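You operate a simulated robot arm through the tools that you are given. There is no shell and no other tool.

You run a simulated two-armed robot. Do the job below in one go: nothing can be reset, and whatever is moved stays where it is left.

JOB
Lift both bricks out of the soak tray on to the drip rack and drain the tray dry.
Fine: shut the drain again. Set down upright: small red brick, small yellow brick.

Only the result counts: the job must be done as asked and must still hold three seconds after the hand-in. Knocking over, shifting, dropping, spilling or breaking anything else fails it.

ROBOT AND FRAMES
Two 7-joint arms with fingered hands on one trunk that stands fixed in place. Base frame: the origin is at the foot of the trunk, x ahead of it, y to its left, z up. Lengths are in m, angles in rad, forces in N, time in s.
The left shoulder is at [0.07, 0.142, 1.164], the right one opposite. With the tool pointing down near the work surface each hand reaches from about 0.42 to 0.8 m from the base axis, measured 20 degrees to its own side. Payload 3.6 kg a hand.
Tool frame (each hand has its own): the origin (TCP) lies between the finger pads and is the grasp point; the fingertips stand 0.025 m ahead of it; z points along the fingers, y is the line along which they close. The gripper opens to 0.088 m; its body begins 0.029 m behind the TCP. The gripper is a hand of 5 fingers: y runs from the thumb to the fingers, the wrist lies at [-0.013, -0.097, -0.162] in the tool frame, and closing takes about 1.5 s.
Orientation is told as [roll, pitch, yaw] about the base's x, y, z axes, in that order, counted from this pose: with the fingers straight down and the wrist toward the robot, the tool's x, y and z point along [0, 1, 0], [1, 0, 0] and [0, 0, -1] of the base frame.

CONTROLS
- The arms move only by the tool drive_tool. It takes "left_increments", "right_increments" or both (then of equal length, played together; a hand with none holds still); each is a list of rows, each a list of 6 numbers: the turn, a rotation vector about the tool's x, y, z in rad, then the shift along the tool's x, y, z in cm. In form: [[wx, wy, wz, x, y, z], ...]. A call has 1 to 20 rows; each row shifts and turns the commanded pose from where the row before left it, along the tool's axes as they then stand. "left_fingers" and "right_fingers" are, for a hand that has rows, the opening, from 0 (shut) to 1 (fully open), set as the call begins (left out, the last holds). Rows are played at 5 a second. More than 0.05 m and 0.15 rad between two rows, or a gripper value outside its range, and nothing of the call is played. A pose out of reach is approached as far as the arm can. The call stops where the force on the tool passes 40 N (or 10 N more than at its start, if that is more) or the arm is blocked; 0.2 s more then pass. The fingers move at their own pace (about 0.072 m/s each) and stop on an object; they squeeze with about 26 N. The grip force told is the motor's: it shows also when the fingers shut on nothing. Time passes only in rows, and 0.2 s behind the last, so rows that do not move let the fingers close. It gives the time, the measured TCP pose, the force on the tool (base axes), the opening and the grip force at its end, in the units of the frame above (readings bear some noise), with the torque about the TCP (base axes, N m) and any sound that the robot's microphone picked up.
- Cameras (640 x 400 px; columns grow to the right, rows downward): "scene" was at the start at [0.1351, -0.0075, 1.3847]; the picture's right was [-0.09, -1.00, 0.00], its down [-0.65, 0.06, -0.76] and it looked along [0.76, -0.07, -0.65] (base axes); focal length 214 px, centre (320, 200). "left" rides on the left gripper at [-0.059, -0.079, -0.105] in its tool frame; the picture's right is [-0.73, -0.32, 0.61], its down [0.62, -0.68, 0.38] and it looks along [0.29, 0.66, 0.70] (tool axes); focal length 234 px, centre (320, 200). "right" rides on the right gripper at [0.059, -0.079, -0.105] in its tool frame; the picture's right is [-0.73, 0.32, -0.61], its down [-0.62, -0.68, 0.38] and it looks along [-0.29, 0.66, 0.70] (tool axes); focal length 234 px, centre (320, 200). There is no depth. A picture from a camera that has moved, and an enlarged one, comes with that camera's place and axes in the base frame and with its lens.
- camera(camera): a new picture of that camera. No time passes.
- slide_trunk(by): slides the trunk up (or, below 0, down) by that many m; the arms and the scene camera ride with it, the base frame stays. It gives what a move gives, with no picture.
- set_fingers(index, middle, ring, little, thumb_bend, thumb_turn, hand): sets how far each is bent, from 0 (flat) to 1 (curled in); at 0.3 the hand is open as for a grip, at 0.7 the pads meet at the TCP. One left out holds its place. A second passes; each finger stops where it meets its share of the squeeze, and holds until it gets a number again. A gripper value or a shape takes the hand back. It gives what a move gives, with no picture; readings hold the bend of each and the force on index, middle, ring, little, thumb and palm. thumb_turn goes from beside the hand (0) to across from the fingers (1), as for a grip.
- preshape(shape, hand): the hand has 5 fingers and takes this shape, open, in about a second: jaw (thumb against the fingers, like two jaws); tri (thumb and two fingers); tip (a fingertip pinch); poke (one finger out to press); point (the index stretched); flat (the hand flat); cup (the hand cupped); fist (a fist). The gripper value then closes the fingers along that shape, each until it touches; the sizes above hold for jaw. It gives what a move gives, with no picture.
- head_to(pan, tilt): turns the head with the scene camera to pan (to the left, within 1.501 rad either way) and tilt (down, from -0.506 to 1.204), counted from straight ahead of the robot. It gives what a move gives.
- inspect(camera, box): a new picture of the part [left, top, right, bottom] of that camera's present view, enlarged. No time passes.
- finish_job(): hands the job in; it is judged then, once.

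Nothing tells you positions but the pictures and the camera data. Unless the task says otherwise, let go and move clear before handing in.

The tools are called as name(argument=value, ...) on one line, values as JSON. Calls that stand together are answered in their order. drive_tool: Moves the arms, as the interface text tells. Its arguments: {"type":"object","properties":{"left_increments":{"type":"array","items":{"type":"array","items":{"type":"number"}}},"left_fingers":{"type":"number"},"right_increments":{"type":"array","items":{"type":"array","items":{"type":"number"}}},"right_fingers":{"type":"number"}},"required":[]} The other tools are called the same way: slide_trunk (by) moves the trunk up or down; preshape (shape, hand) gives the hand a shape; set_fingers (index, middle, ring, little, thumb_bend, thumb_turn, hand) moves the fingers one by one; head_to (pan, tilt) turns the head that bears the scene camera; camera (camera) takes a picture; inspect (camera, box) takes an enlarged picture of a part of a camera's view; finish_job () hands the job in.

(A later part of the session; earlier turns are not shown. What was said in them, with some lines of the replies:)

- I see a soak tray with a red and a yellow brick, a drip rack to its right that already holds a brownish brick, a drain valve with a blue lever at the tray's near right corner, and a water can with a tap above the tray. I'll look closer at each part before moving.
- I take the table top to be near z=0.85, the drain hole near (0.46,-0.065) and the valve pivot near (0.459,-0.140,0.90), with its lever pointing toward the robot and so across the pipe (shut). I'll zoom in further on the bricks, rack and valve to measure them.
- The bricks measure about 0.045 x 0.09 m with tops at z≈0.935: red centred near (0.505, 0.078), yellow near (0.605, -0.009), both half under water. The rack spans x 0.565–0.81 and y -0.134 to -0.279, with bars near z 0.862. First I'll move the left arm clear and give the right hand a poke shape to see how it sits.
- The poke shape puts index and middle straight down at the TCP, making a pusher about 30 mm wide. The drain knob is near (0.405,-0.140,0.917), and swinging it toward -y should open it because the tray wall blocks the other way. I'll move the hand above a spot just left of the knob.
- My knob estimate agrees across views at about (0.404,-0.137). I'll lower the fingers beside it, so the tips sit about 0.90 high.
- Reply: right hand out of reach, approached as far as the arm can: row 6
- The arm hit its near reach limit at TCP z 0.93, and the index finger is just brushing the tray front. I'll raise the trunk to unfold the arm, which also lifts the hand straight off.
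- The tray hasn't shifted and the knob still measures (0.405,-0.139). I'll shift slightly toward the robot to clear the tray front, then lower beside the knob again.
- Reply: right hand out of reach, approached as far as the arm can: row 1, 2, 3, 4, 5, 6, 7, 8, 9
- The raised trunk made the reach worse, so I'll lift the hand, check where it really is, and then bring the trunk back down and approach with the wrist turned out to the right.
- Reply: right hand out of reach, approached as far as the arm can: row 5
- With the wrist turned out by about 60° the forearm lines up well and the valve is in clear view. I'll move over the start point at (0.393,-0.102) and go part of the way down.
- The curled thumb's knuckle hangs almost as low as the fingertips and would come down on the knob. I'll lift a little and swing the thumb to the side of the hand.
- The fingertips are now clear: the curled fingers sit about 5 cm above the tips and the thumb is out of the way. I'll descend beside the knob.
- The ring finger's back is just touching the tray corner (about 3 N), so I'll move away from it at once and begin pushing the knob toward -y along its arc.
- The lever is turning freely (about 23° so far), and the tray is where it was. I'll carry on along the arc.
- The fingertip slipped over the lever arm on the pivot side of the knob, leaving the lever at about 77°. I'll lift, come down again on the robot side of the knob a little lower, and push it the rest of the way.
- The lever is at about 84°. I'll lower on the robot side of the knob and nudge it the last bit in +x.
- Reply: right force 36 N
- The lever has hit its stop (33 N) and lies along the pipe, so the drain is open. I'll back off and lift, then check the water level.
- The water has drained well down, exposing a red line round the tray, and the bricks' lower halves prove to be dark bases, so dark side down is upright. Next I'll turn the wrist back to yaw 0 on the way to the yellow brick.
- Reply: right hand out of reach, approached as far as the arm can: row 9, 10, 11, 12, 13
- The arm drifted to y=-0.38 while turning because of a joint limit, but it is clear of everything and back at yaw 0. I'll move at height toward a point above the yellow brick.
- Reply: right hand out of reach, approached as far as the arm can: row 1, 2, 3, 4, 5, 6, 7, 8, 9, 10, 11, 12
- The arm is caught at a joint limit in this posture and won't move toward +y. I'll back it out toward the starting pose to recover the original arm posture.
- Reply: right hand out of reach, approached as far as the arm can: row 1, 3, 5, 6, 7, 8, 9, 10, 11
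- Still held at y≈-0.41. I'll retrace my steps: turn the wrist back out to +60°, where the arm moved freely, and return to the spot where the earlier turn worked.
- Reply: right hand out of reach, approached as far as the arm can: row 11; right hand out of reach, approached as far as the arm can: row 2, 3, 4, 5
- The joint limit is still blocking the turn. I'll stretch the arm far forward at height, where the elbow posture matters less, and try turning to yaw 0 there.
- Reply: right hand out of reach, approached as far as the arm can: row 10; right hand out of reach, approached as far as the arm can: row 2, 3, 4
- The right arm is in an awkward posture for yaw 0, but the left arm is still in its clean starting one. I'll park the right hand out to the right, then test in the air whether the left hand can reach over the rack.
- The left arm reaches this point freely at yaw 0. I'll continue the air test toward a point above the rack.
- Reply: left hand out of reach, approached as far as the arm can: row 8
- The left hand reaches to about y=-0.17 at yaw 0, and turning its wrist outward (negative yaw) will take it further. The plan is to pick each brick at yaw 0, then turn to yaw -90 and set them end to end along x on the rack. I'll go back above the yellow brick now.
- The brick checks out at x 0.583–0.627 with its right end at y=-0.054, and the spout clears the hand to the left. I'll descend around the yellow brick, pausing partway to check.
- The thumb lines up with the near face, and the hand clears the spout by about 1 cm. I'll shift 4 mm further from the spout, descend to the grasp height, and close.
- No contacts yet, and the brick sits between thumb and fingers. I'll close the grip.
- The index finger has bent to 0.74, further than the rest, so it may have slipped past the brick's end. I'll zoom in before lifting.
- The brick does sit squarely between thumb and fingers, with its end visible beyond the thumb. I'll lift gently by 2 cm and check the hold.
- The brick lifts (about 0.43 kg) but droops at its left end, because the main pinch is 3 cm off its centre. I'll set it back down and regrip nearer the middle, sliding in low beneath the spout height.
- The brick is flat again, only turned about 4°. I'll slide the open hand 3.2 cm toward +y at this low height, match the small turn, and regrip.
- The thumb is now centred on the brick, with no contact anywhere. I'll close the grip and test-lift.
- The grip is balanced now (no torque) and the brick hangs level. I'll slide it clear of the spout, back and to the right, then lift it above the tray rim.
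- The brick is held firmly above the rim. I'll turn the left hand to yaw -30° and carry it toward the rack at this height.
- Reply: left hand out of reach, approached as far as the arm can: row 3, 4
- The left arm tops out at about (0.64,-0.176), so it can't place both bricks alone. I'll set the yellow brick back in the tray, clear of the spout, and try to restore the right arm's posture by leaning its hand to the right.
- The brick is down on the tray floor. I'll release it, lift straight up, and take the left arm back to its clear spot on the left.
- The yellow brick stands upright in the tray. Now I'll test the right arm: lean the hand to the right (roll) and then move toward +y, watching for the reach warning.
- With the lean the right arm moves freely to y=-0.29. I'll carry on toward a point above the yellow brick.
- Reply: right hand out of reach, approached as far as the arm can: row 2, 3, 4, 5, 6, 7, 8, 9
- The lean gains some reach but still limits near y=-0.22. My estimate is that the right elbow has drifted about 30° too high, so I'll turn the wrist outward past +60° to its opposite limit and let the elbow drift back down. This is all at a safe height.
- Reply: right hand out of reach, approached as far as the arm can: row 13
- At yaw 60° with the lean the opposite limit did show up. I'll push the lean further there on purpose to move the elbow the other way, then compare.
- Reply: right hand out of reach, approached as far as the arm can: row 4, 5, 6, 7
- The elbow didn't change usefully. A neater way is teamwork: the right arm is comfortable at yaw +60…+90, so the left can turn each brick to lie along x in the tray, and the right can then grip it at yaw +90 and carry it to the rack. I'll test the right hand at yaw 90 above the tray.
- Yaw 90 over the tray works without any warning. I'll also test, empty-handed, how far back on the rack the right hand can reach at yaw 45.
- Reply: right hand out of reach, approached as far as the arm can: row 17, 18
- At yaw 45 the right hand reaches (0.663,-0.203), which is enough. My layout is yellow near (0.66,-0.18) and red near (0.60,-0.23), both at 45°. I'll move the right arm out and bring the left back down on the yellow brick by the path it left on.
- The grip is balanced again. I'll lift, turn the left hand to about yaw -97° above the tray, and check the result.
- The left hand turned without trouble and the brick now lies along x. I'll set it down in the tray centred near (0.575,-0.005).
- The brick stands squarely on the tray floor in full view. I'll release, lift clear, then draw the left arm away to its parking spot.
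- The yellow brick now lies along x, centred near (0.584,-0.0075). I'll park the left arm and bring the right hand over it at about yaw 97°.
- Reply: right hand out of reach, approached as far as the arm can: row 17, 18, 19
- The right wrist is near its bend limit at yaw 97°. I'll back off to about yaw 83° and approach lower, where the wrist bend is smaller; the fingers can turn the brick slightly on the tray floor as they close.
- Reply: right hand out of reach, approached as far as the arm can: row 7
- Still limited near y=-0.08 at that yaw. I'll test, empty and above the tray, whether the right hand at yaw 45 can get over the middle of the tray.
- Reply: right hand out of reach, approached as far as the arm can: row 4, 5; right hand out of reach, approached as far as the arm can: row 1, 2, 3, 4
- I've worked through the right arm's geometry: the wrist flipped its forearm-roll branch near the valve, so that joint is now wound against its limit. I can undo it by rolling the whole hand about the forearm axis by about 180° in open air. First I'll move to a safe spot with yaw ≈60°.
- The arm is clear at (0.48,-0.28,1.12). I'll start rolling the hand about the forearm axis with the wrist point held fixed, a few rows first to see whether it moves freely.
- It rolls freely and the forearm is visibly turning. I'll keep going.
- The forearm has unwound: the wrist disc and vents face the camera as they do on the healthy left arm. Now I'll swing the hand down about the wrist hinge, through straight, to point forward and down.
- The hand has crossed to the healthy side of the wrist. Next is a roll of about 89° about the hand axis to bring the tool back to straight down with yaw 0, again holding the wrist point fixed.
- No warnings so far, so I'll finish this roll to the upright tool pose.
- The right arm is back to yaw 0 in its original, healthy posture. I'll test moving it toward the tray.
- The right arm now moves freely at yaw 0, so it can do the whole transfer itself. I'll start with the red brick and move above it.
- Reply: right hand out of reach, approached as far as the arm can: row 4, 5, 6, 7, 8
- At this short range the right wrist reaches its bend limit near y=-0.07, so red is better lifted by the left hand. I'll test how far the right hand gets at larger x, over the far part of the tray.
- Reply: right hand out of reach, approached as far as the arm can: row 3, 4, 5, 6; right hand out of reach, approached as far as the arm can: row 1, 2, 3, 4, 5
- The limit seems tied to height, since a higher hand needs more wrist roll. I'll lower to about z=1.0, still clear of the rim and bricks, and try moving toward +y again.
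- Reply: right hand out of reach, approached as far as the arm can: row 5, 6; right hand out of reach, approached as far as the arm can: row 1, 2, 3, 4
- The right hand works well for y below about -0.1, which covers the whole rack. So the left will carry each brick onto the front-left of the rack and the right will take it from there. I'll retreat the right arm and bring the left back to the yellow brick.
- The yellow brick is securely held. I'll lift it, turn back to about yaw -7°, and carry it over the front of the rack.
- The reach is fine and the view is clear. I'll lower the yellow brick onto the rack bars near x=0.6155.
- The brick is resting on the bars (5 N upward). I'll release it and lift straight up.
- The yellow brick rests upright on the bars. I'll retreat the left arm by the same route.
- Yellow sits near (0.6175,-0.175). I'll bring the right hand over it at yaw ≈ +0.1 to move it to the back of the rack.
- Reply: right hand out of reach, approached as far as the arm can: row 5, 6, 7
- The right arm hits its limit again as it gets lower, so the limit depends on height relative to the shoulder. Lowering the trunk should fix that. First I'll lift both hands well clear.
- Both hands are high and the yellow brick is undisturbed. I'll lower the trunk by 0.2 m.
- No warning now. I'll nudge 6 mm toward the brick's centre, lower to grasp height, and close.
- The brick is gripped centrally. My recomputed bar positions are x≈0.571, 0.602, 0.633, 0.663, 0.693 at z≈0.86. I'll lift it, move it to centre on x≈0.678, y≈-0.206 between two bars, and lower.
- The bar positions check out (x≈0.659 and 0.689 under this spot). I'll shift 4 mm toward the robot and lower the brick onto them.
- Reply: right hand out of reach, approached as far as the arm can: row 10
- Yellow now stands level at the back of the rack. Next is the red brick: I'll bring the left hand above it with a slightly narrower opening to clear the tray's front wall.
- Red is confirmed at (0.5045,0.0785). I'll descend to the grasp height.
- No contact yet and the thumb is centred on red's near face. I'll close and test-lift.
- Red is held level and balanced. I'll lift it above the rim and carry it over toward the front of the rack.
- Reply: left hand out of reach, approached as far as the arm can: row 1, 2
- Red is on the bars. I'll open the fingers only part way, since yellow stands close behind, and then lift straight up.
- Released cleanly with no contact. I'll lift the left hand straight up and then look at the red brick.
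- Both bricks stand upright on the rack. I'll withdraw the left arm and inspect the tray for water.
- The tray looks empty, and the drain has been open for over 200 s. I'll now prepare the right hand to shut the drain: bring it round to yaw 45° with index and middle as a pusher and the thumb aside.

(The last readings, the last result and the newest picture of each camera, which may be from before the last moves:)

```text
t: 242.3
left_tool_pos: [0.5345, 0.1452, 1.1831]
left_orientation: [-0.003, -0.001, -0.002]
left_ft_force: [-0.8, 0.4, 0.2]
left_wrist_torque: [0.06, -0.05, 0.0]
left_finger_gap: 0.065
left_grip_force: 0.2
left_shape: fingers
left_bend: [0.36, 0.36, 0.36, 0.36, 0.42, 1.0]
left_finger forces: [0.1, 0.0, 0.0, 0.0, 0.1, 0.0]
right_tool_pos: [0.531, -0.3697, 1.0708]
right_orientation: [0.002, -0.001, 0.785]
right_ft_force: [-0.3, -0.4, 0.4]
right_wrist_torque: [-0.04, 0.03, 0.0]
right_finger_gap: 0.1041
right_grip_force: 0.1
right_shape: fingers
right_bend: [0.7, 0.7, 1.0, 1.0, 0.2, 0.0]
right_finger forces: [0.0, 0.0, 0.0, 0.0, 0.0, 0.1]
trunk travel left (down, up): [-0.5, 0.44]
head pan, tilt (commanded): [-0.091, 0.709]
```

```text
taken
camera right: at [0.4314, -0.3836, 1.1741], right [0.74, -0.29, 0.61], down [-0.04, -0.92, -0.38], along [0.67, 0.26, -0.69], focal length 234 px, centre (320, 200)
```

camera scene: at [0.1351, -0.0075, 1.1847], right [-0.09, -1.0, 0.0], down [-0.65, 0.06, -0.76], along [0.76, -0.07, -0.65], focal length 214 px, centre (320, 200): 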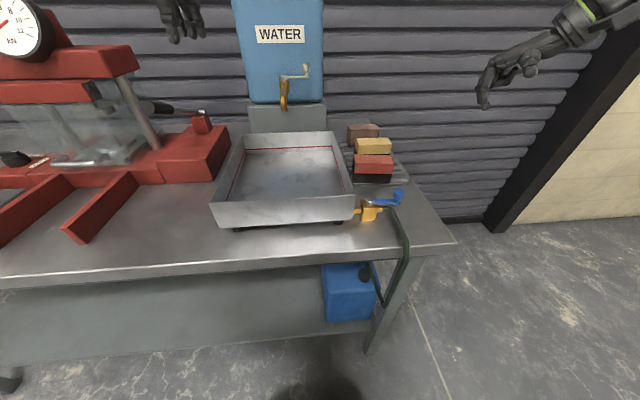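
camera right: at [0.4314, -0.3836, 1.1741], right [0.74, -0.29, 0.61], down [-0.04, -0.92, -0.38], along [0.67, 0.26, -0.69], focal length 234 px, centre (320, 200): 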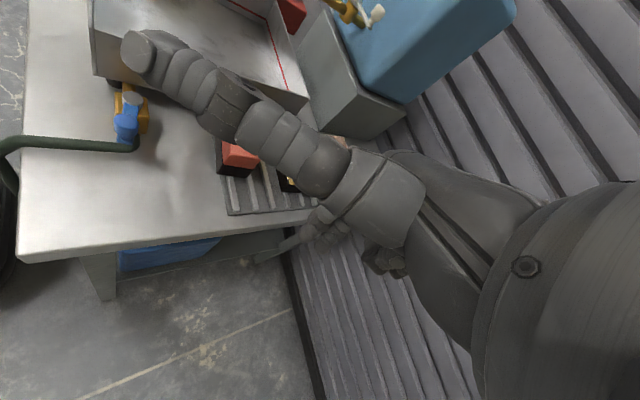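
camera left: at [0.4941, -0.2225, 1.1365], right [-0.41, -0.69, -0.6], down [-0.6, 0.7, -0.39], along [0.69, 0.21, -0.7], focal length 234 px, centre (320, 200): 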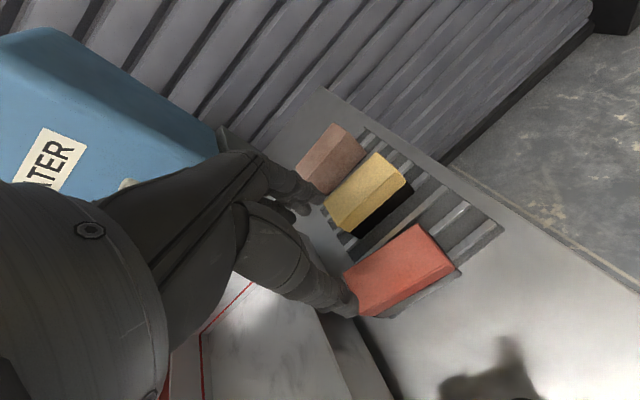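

drive_tool(right_increments=[[0, 0, 0, 2.14, 1.17, 0], [0, 0, 0, 2.14, 1.17, 0], [0, 0, 0, 2.14, 1.17, 1], [0, 0, 0, 2.14, 1.17, 1], [0, 0, 0, 2.14, 1.17, 1.5], [0, 0, 0, 2.14, 1.17, 1.5], [0, 0, 0, 2.14, 1.17, 1.5], [0, 0, 0, 0, 0, 0]])

camera(camera="right")

inspect(camera="scene", box=[330, 120, 450, 250])

```text
t: 244.1
left_tool_pos: [0.533, 0.1437, 1.1819]
left_orientation: [-0.002, -0.002, -0.001]
left_ft_force: [-0.6, -0.5, -0.4]
left_wrist_torque: [-0.01, 0.0, -0.01]
left_finger_gap: 0.0648
left_grip_force: 0.1
left_shape: fingers
left_bend: [0.36, 0.36, 0.36, 0.36, 0.42, 1.0]
left_finger forces: [0.1, 0.1, 0.0, 0.0, 0.0, 0.0]
right_tool_pos: [0.4816, -0.2072, 1.0061]
right_orientation: [0.0, -0.002, 0.786]
right_ft_force: [-0.8, 0.2, 0.8]
right_wrist_torque: [0.02, -0.01, 0.01]
right_finger_gap: 0.1041
right_grip_force: 0.1
right_shape: fingers
right_bend: [0.7, 0.7, 1.0, 1.0, 0.2, 0.0]
right_finger forces: [0.0, 0.0, 0.0, 0.0, 0.1, 0.0]
trunk travel left (down, up): [-0.5, 0.44]
head pan, tilt (commanded): [-0.091, 0.709]
```

```text
taken
camera right: at [0.3827, -0.2205, 1.1088], right [0.74, -0.29, 0.61], down [-0.04, -0.92, -0.38], along [0.67, 0.26, -0.69], focal length 234 px, centre (320, 200)
```

right: 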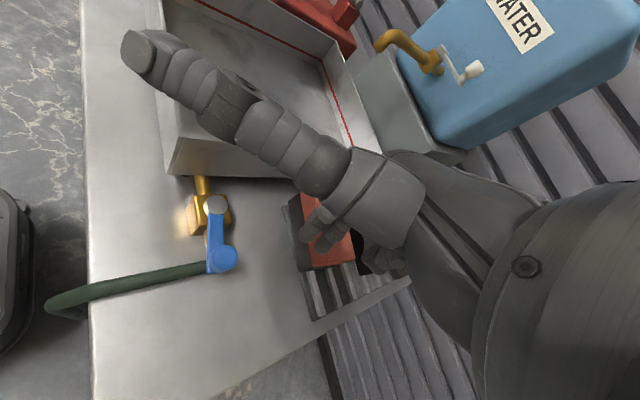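

```text
3.08 times, centred on (390, 185) of scene
camera zoom: at [0.135, -0.0078, 1.1847], right [-0.09, -1.0, 0.0], down [-0.65, 0.06, -0.76], along [0.76, -0.07, -0.65], focal length 660 px, centre (105, 246)
```

zoom: 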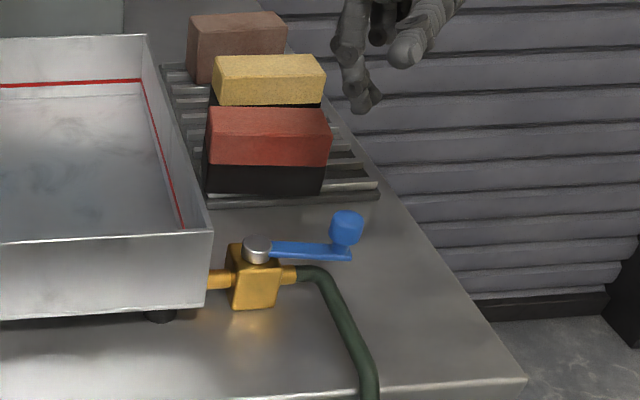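

The knob measures (0.449,-0.193), and the index will come down about 1.5 cm beyond it on the rack side. I'll descend.

drive_tool(right_increments=[[0, 0, 0, 0, 0, 1.5], [0, 0, 0, 0, 0, 1.5], [0, 0, 0, 0, 0, 1.5], [0, 0, 0, 0, 0, 1.5], [0, 0, 0, 0, 0, 1.5], [0, 0, 0, 0, 0, 1.4], [0, 0, 0, 0, 0, 0]])

inspect(camera="right", box=[140, 140, 440, 360])

inspect(camera="scene", box=[330, 120, 450, 250])

```text
t: 245.7
left_tool_pos: [0.5344, 0.1444, 1.1827]
left_orientation: [-0.003, 0.0, -0.001]
left_ft_force: [-0.7, 0.9, 0.0]
left_wrist_torque: [-0.01, -0.03, 0.01]
left_finger_gap: 0.065
left_grip_force: 0.1
left_shape: fingers
left_bend: [0.36, 0.36, 0.36, 0.36, 0.42, 1.0]
left_finger forces: [0.0, 0.0, 0.0, 0.1, 0.0, 0.0]
right_tool_pos: [0.4827, -0.206, 0.9168]
right_orientation: [0.0, -0.002, 0.784]
right_ft_force: [-0.5, -1.0, -0.4]
right_wrist_torque: [-0.01, 0.01, -0.01]
right_finger_gap: 0.1039
right_grip_force: 0.1
right_shape: fingers
right_bend: [0.7, 0.7, 1.0, 1.0, 0.2, 0.0]
right_finger forces: [0.1, 0.1, 0.0, 0.1, 0.0, 0.1]
trunk travel left (down, up): [-0.5, 0.44]
head pan, tilt (commanded): [-0.091, 0.709]
```

```text
1.82 times, centred on (290, 250) of right
camera zoom: at [0.3831, -0.2193, 1.0196], right [0.74, -0.29, 0.61], down [-0.04, -0.92, -0.38], along [0.67, 0.26, -0.69], focal length 426 px, centre (374, 109)
```

zoom: 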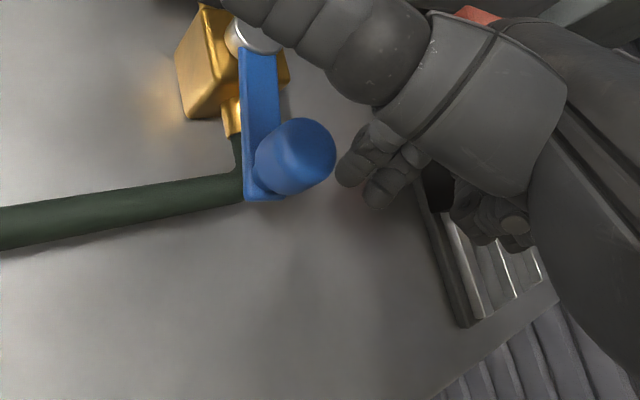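

```text
3.08 times, centred on (390, 185) of scene
camera zoom: at [0.135, -0.0074, 1.1847], right [-0.09, -1.0, 0.0], down [-0.65, 0.06, -0.76], along [0.76, -0.07, -0.65], focal length 660 px, centre (105, 246)
```

zoom: 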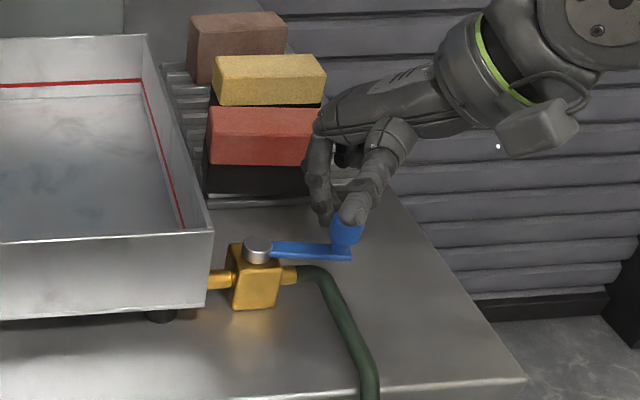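

The index sits right beside the knob with no contact. I'll push the lever back along its arc, first half.

drive_tool(right_increments=[[0, 0, 0, 0.7, -0.72, 0], [0, 0, 0, 0.7, -0.72, 0], [0, 0, 0, 0.56, -0.48, 0], [0, 0, 0, 0.56, -0.48, 0], [0, 0, 0, 0.67, -0.32, 0], [0, 0, 0, 0.67, -0.32, 0], [0, 0, 0, 0, 0, 0]])

inspect(camera="right", box=[140, 140, 440, 360])

inspect(camera="scene", box=[330, 120, 450, 250])

```text
t: 247.3
left_tool_pos: [0.535, 0.1453, 1.1822]
left_orientation: [-0.004, 0.0, -0.002]
left_ft_force: [0.3, 0.3, -0.9]
left_wrist_torque: [0.02, 0.02, -0.01]
left_finger_gap: 0.0649
left_grip_force: 0.1
left_shape: fingers
left_bend: [0.36, 0.36, 0.36, 0.36, 0.42, 1.0]
left_finger forces: [0.1, 0.0, 0.1, 0.1, 0.0, 0.1]
right_tool_pos: [0.4332, -0.199, 0.9167]
right_orientation: [0.0, -0.002, 0.783]
right_ft_force: [0.0, 0.4, -0.8]
right_wrist_torque: [0.0, 0.0, 0.0]
right_finger_gap: 0.1045
right_grip_force: 0.2
right_shape: fingers
right_bend: [0.7, 0.7, 1.0, 1.0, 0.2, 0.0]
right_finger forces: [0.2, 0.1, 0.0, 0.1, 0.0, 0.0]
trunk travel left (down, up): [-0.5, 0.44]
head pan, tilt (commanded): [-0.091, 0.709]
```

```text
1.82 times, centred on (290, 250) of right
camera zoom: at [0.3352, -0.2133, 1.0201], right [0.74, -0.29, 0.61], down [-0.04, -0.92, -0.38], along [0.67, 0.26, -0.69], focal length 426 px, centre (374, 109)
```

zoom: 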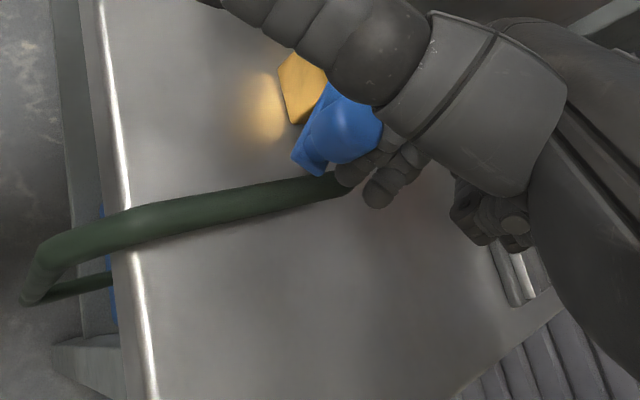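

```text
3.08 times, centred on (390, 185) of scene
camera zoom: at [0.1352, -0.0075, 1.1847], right [-0.09, -1.0, 0.0], down [-0.65, 0.06, -0.76], along [0.76, -0.07, -0.65], focal length 660 px, centre (105, 246)
```

zoom: 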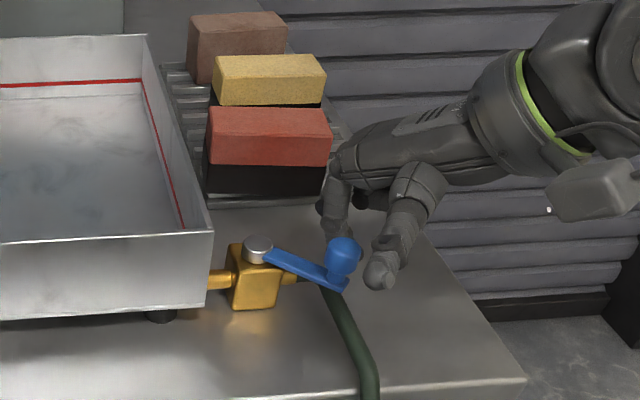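

The lever is swinging back (about 50° left) with almost no force. I'll continue along the arc.

drive_tool(right_increments=[[0, 0, 0, 0.73, -0.14, 0], [0, 0, 0, 0.73, -0.14, 0], [0, 0, 0, 0.74, 0.06, 0], [0, 0, 0, 0.74, 0.06, 0], [0, 0, 0, 0.7, 0.25, 0], [0, 0, 0, 0.7, 0.25, 0], [0, 0, 0, 0, 0, 0]])

inspect(camera="right", box=[140, 100, 440, 320])

inspect(camera="scene", box=[330, 120, 450, 250])

```text
t: 248.9
left_tool_pos: [0.5364, 0.1431, 1.1825]
left_orientation: [-0.001, 0.001, -0.001]
left_ft_force: [-0.3, 1.0, 0.6]
left_wrist_torque: [-0.01, -0.01, -0.01]
left_finger_gap: 0.065
left_grip_force: 0.1
left_shape: fingers
left_bend: [0.36, 0.36, 0.36, 0.36, 0.42, 1.0]
left_finger forces: [0.0, 0.0, 0.0, 0.0, 0.0, 0.1]
right_tool_pos: [0.4066, -0.1668, 0.9163]
right_orientation: [0.0, -0.002, 0.782]
right_ft_force: [5.2, -6.1, 0.1]
right_wrist_torque: [0.05, 0.02, -0.13]
right_finger_gap: 0.1039
right_grip_force: 4.6
right_shape: fingers
right_bend: [0.7, 0.7, 1.0, 1.0, 0.2, 0.0]
right_finger forces: [8.5, 0.0, 0.1, 0.1, 0.0, 0.0]
trunk travel left (down, up): [-0.5, 0.44]
head pan, tilt (commanded): [-0.091, 0.709]
```

```text
1.82 times, centred on (290, 210) of right
camera zoom: at [0.3074, -0.1813, 1.0196], right [0.74, -0.29, 0.61], down [-0.04, -0.92, -0.38], along [0.67, 0.26, -0.69], focal length 426 px, centre (374, 182)
```

zoom: 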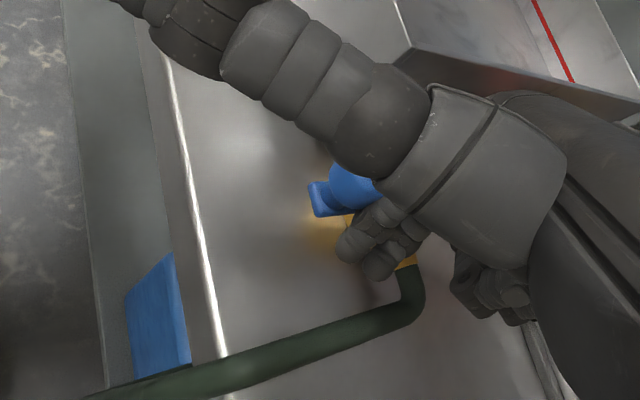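

```text
3.08 times, centred on (390, 185) of scene
camera zoom: at [0.1359, -0.0087, 1.1846], right [-0.09, -1.0, 0.0], down [-0.65, 0.06, -0.76], along [0.76, -0.07, -0.65], focal length 660 px, centre (105, 246)
```

zoom: 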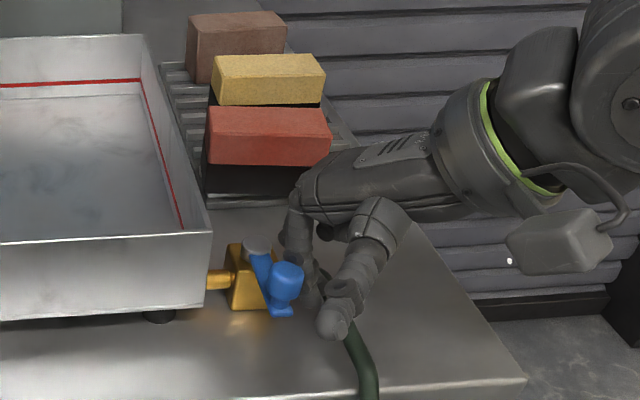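

The knob is back at its closed position and the force is rising (8.5 N), so it's at its stop. I'll give one small extra nudge to seat it, then check.

drive_tool(right_increments=[[0, 0, 0, 0.14, 0.14, 0], [0, 0, 0, 0.07, 0.07, 0], [0, 0, 0, 0, 0, 0]])

inspect(camera="scene", box=[340, 170, 400, 235])

```text
t: 249.7
left_tool_pos: [0.5369, 0.142, 1.183]
left_orientation: [0.001, 0.002, -0.001]
left_ft_force: [0.3, -0.4, 0.8]
left_wrist_torque: [-0.01, 0.02, -0.02]
left_finger_gap: 0.0649
left_grip_force: 0.0
left_shape: fingers
left_bend: [0.36, 0.36, 0.36, 0.36, 0.42, 1.0]
left_finger forces: [0.0, 0.1, 0.0, 0.0, 0.0, 0.1]
right_tool_pos: [0.4079, -0.1651, 0.9143]
right_orientation: [0.002, -0.002, 0.784]
right_ft_force: [7.7, -11.5, 2.7]
right_wrist_torque: [0.14, 0.05, -0.2]
right_finger_gap: 0.1034
right_grip_force: 6.8
right_shape: fingers
right_bend: [0.7, 0.7, 1.0, 1.0, 0.2, 0.0]
right_finger forces: [13.8, 0.0, 0.0, 0.0, 0.0, 0.1]
trunk travel left (down, up): [-0.5, 0.44]
head pan, tilt (commanded): [-0.091, 0.709]
```

```text
6.15 times, centred on (370, 202) of scene
camera zoom: at [0.1364, -0.0098, 1.1845], right [-0.09, -1.0, 0.0], down [-0.65, 0.06, -0.76], along [0.76, -0.07, -0.65], focal length 1320 px, centre (12, 185)
```

zoom: 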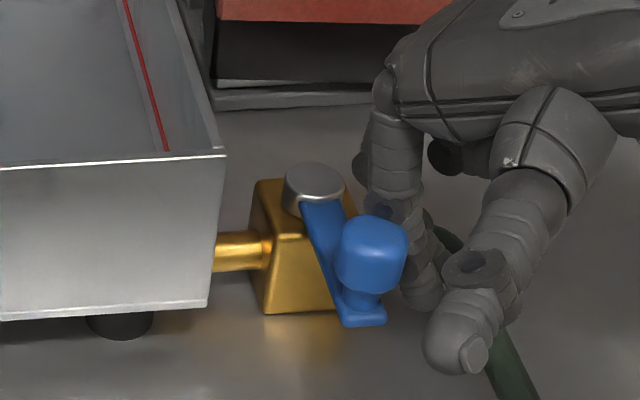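

The lever is hard against its shut stop, square across the pipe. I'll back the hand off and lift clear.

drive_tool(right_increments=[[0, 0, 0, -0.5, -0.3, 0], [0, 0, 0, -0.8, -0.3, 0], [0, 0, 0, 0, 0, -1.5], [0, 0, 0, 0, 0, -2], [0, 0, 0, 0, 0, -2], [0, 0, 0, 0, 0, -2], [0, 0, 0, 0, 0, -2], [0, 0, 0, -1.5, -1.5, -1.5], [0, 0, 0, -1.5, -1.5, -1.5], [0, 0, 0, -1.5, -1.5, -1.5], [0, 0, 0, -1.5, -1.5, 0], [0, 0, 0, -1.5, -1.5, 0], [0, 0, 0, 0, 0, 0]])

camera(camera="scene")

inspect(camera="scene", box=[330, 120, 450, 250])

camera(camera="left")

```text
t: 252.5
left_tool_pos: [0.5354, 0.1439, 1.1829]
left_orientation: [-0.005, -0.001, -0.002]
left_ft_force: [0.4, 0.7, 0.4]
left_wrist_torque: [0.0, -0.04, -0.03]
left_finger_gap: 0.0648
left_grip_force: 0.1
left_shape: fingers
left_bend: [0.36, 0.36, 0.36, 0.36, 0.42, 1.0]
left_finger forces: [0.0, 0.0, 0.0, 0.0, 0.0, 0.1]
right_tool_pos: [0.4104, -0.2839, 1.0566]
right_orientation: [-0.001, -0.001, 0.784]
right_ft_force: [-1.5, -0.5, -0.2]
right_wrist_torque: [-0.02, -0.03, 0.0]
right_finger_gap: 0.104
right_grip_force: 0.1
right_shape: fingers
right_bend: [0.7, 0.7, 1.0, 1.0, 0.2, 0.0]
right_finger forces: [0.1, 0.0, 0.0, 0.0, 0.1, 0.1]
trunk travel left (down, up): [-0.5, 0.44]
head pan, tilt (commanded): [-0.091, 0.709]
```

```text
taken
camera scene: at [0.1351, -0.0071, 1.1847], right [-0.09, -1.0, 0.0], down [-0.65, 0.06, -0.76], along [0.76, -0.07, -0.65], focal length 214 px, centre (320, 200)
```

scene: 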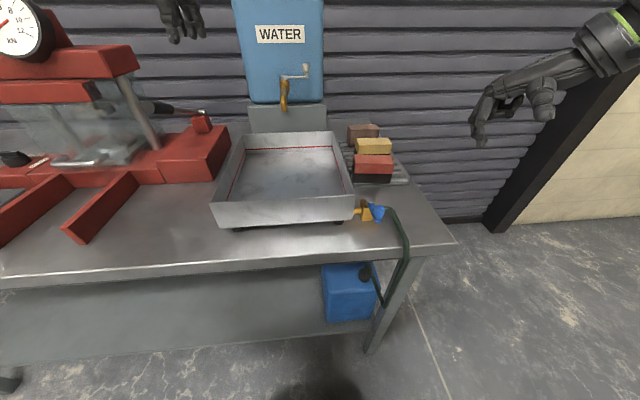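

```text
3.08 times, centred on (390, 185) of scene
camera zoom: at [0.1351, -0.0071, 1.1847], right [-0.09, -1.0, 0.0], down [-0.65, 0.06, -0.76], along [0.76, -0.07, -0.65], focal length 660 px, centre (105, 246)
```

zoom: 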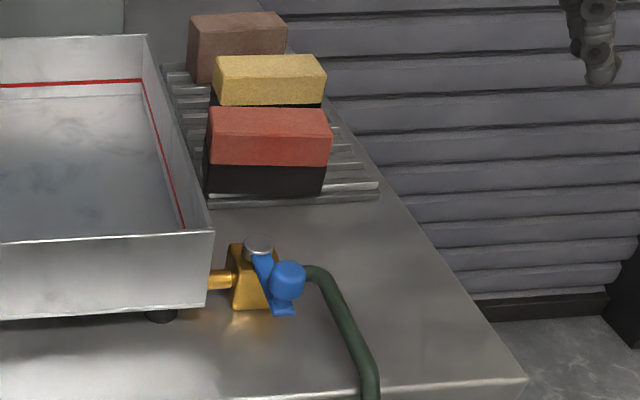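

```text
taken
camera left: at [0.4553, 0.0866, 1.2894], right [-0.32, -0.73, -0.6], down [-0.68, 0.62, -0.39], along [0.66, 0.29, -0.7], focal length 234 px, centre (320, 200)
```

left: 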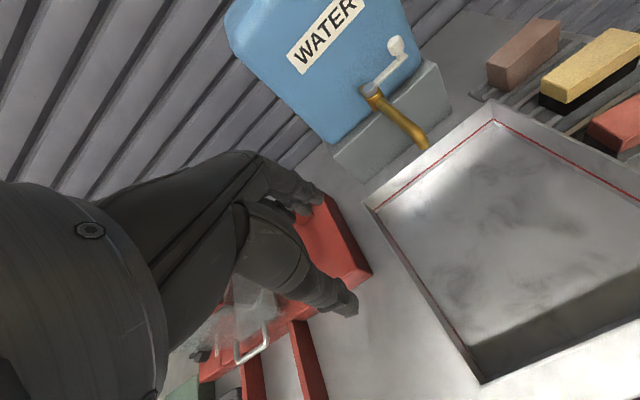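

The lever is exactly back in its original shut position. I'll raise the trunk to look down into the tray and confirm that it is dry and all is stable.

slide_trunk(by=0.3)

camera(camera="scene")

inspect(camera="scene", box=[240, 210, 370, 310])

inspect(camera="scene", box=[320, 190, 420, 300])

inspect(camera="left", box=[340, 60, 640, 400])

```text
t: 255.5
left_tool_pos: [0.5344, 0.1445, 1.4825]
left_orientation: [-0.003, 0.0, -0.001]
left_ft_force: [-0.4, 0.8, -0.4]
left_wrist_torque: [0.01, 0.01, -0.02]
left_finger_gap: 0.0647
left_grip_force: 0.0
left_shape: fingers
left_bend: [0.36, 0.36, 0.36, 0.36, 0.42, 1.0]
left_finger forces: [0.0, 0.0, 0.0, 0.0, 0.0, 0.0]
right_tool_pos: [0.4098, -0.2847, 1.3572]
right_orientation: [0.001, -0.001, 0.783]
right_ft_force: [0.3, -0.2, -0.2]
right_wrist_torque: [0.02, 0.0, 0.01]
right_finger_gap: 0.1039
right_grip_force: 0.0
right_shape: fingers
right_bend: [0.7, 0.7, 1.0, 1.0, 0.2, 0.0]
right_finger forces: [0.1, 0.0, 0.0, 0.1, 0.1, 0.0]
trunk travel left (down, up): [-0.8, 0.14]
head pan, tilt (commanded): [-0.091, 0.709]
```

```text
taken
camera scene: at [0.1351, -0.0075, 1.4846], right [-0.09, -1.0, 0.0], down [-0.65, 0.06, -0.76], along [0.76, -0.07, -0.65], focal length 214 px, centre (320, 200)
```

scene: 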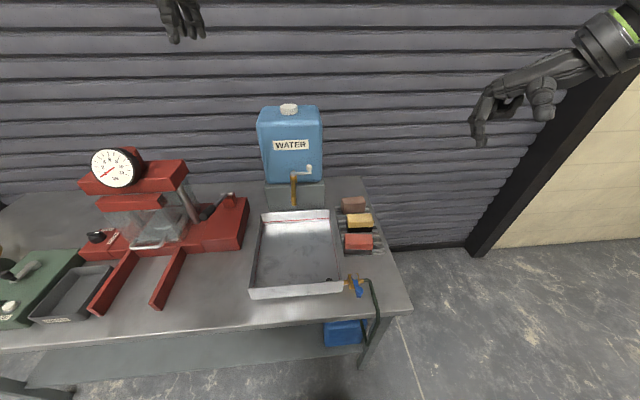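

```text
4.00 times, centred on (305, 260) of scene
camera zoom: at [0.1351, -0.0075, 1.4846], right [-0.09, -1.0, 0.0], down [-0.65, 0.06, -0.76], along [0.76, -0.07, -0.65], focal length 858 px, centre (380, -40)
```

zoom: 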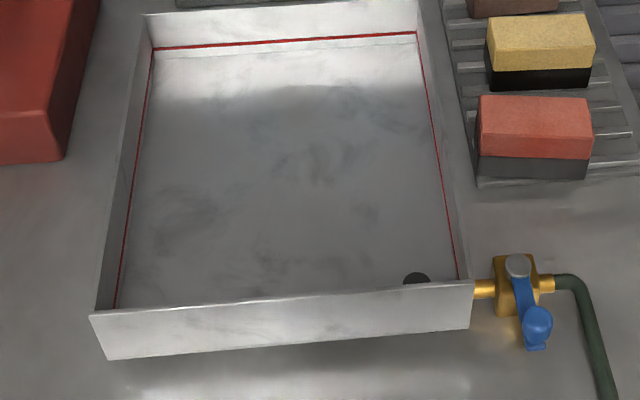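

```text
3.64 times, centred on (370, 245) of scene
camera zoom: at [0.1351, -0.0075, 1.4846], right [-0.09, -1.0, 0.0], down [-0.65, 0.06, -0.76], along [0.76, -0.07, -0.65], focal length 780 px, centre (138, 36)
```

zoom: 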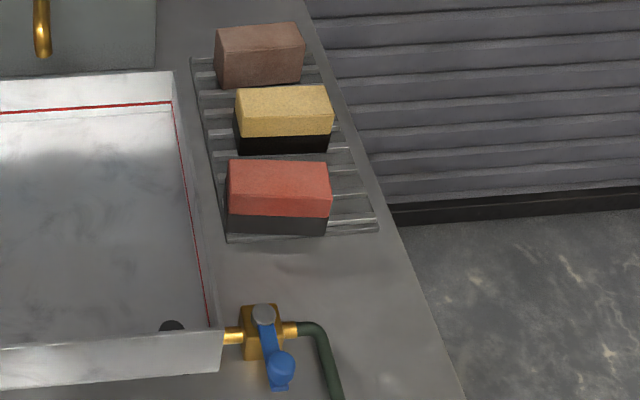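

```text
1.18 times, centred on (490, 230) of left
camera zoom: at [0.4554, 0.0861, 1.5894], right [-0.32, -0.73, -0.61], down [-0.68, 0.62, -0.39], along [0.66, 0.29, -0.7], focal length 276 px, centre (120, 165)
```

zoom: 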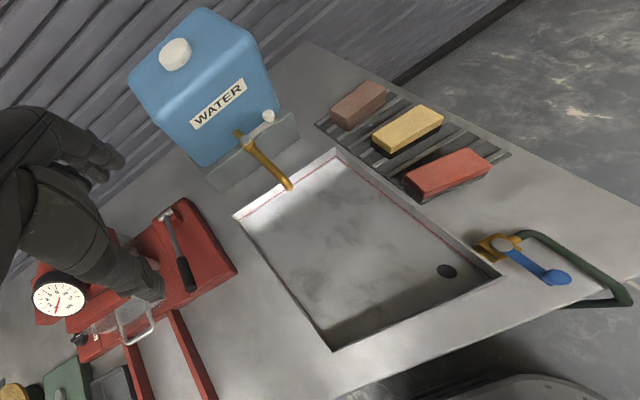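

The tray is dry, with the bare stained metal showing and no sheen. The drain lever is square across the pipe, and both bricks stand upright on the rack with the brown brick undisturbed. Both hands are clear, so I'm handing in.

finish_job()

```text
The job is handed in.
```

The red and yellow bricks are both out of the soak tray and standing upright on the drip rack, dark side down. The tray looks dry and the drain is shut.

- **Bricks:** yellow is toward the back of the rack and red is at the front. The brown brick that was already there was not touched.
- **Tray:** the drain stayed open for about 220 seconds. I then looked down into the tray and saw only bare metal, with no sign of water.
- **Drain:** I pushed the lever back against its stop. It now measures at the same position as when it started shut.
- **Contact with the tray:** while opening the drain, a finger brushed the front of the tray twice, at about 1–3 N. Measurements afterwards showed the tray had not moved.
- **Handling:** yellow took several tries. I set it back down in the tray twice, upright each time, then once on the front of the rack before moving it to the back. Nothing was dropped.

Both hands were empty and clear of everything when I handed the job in.
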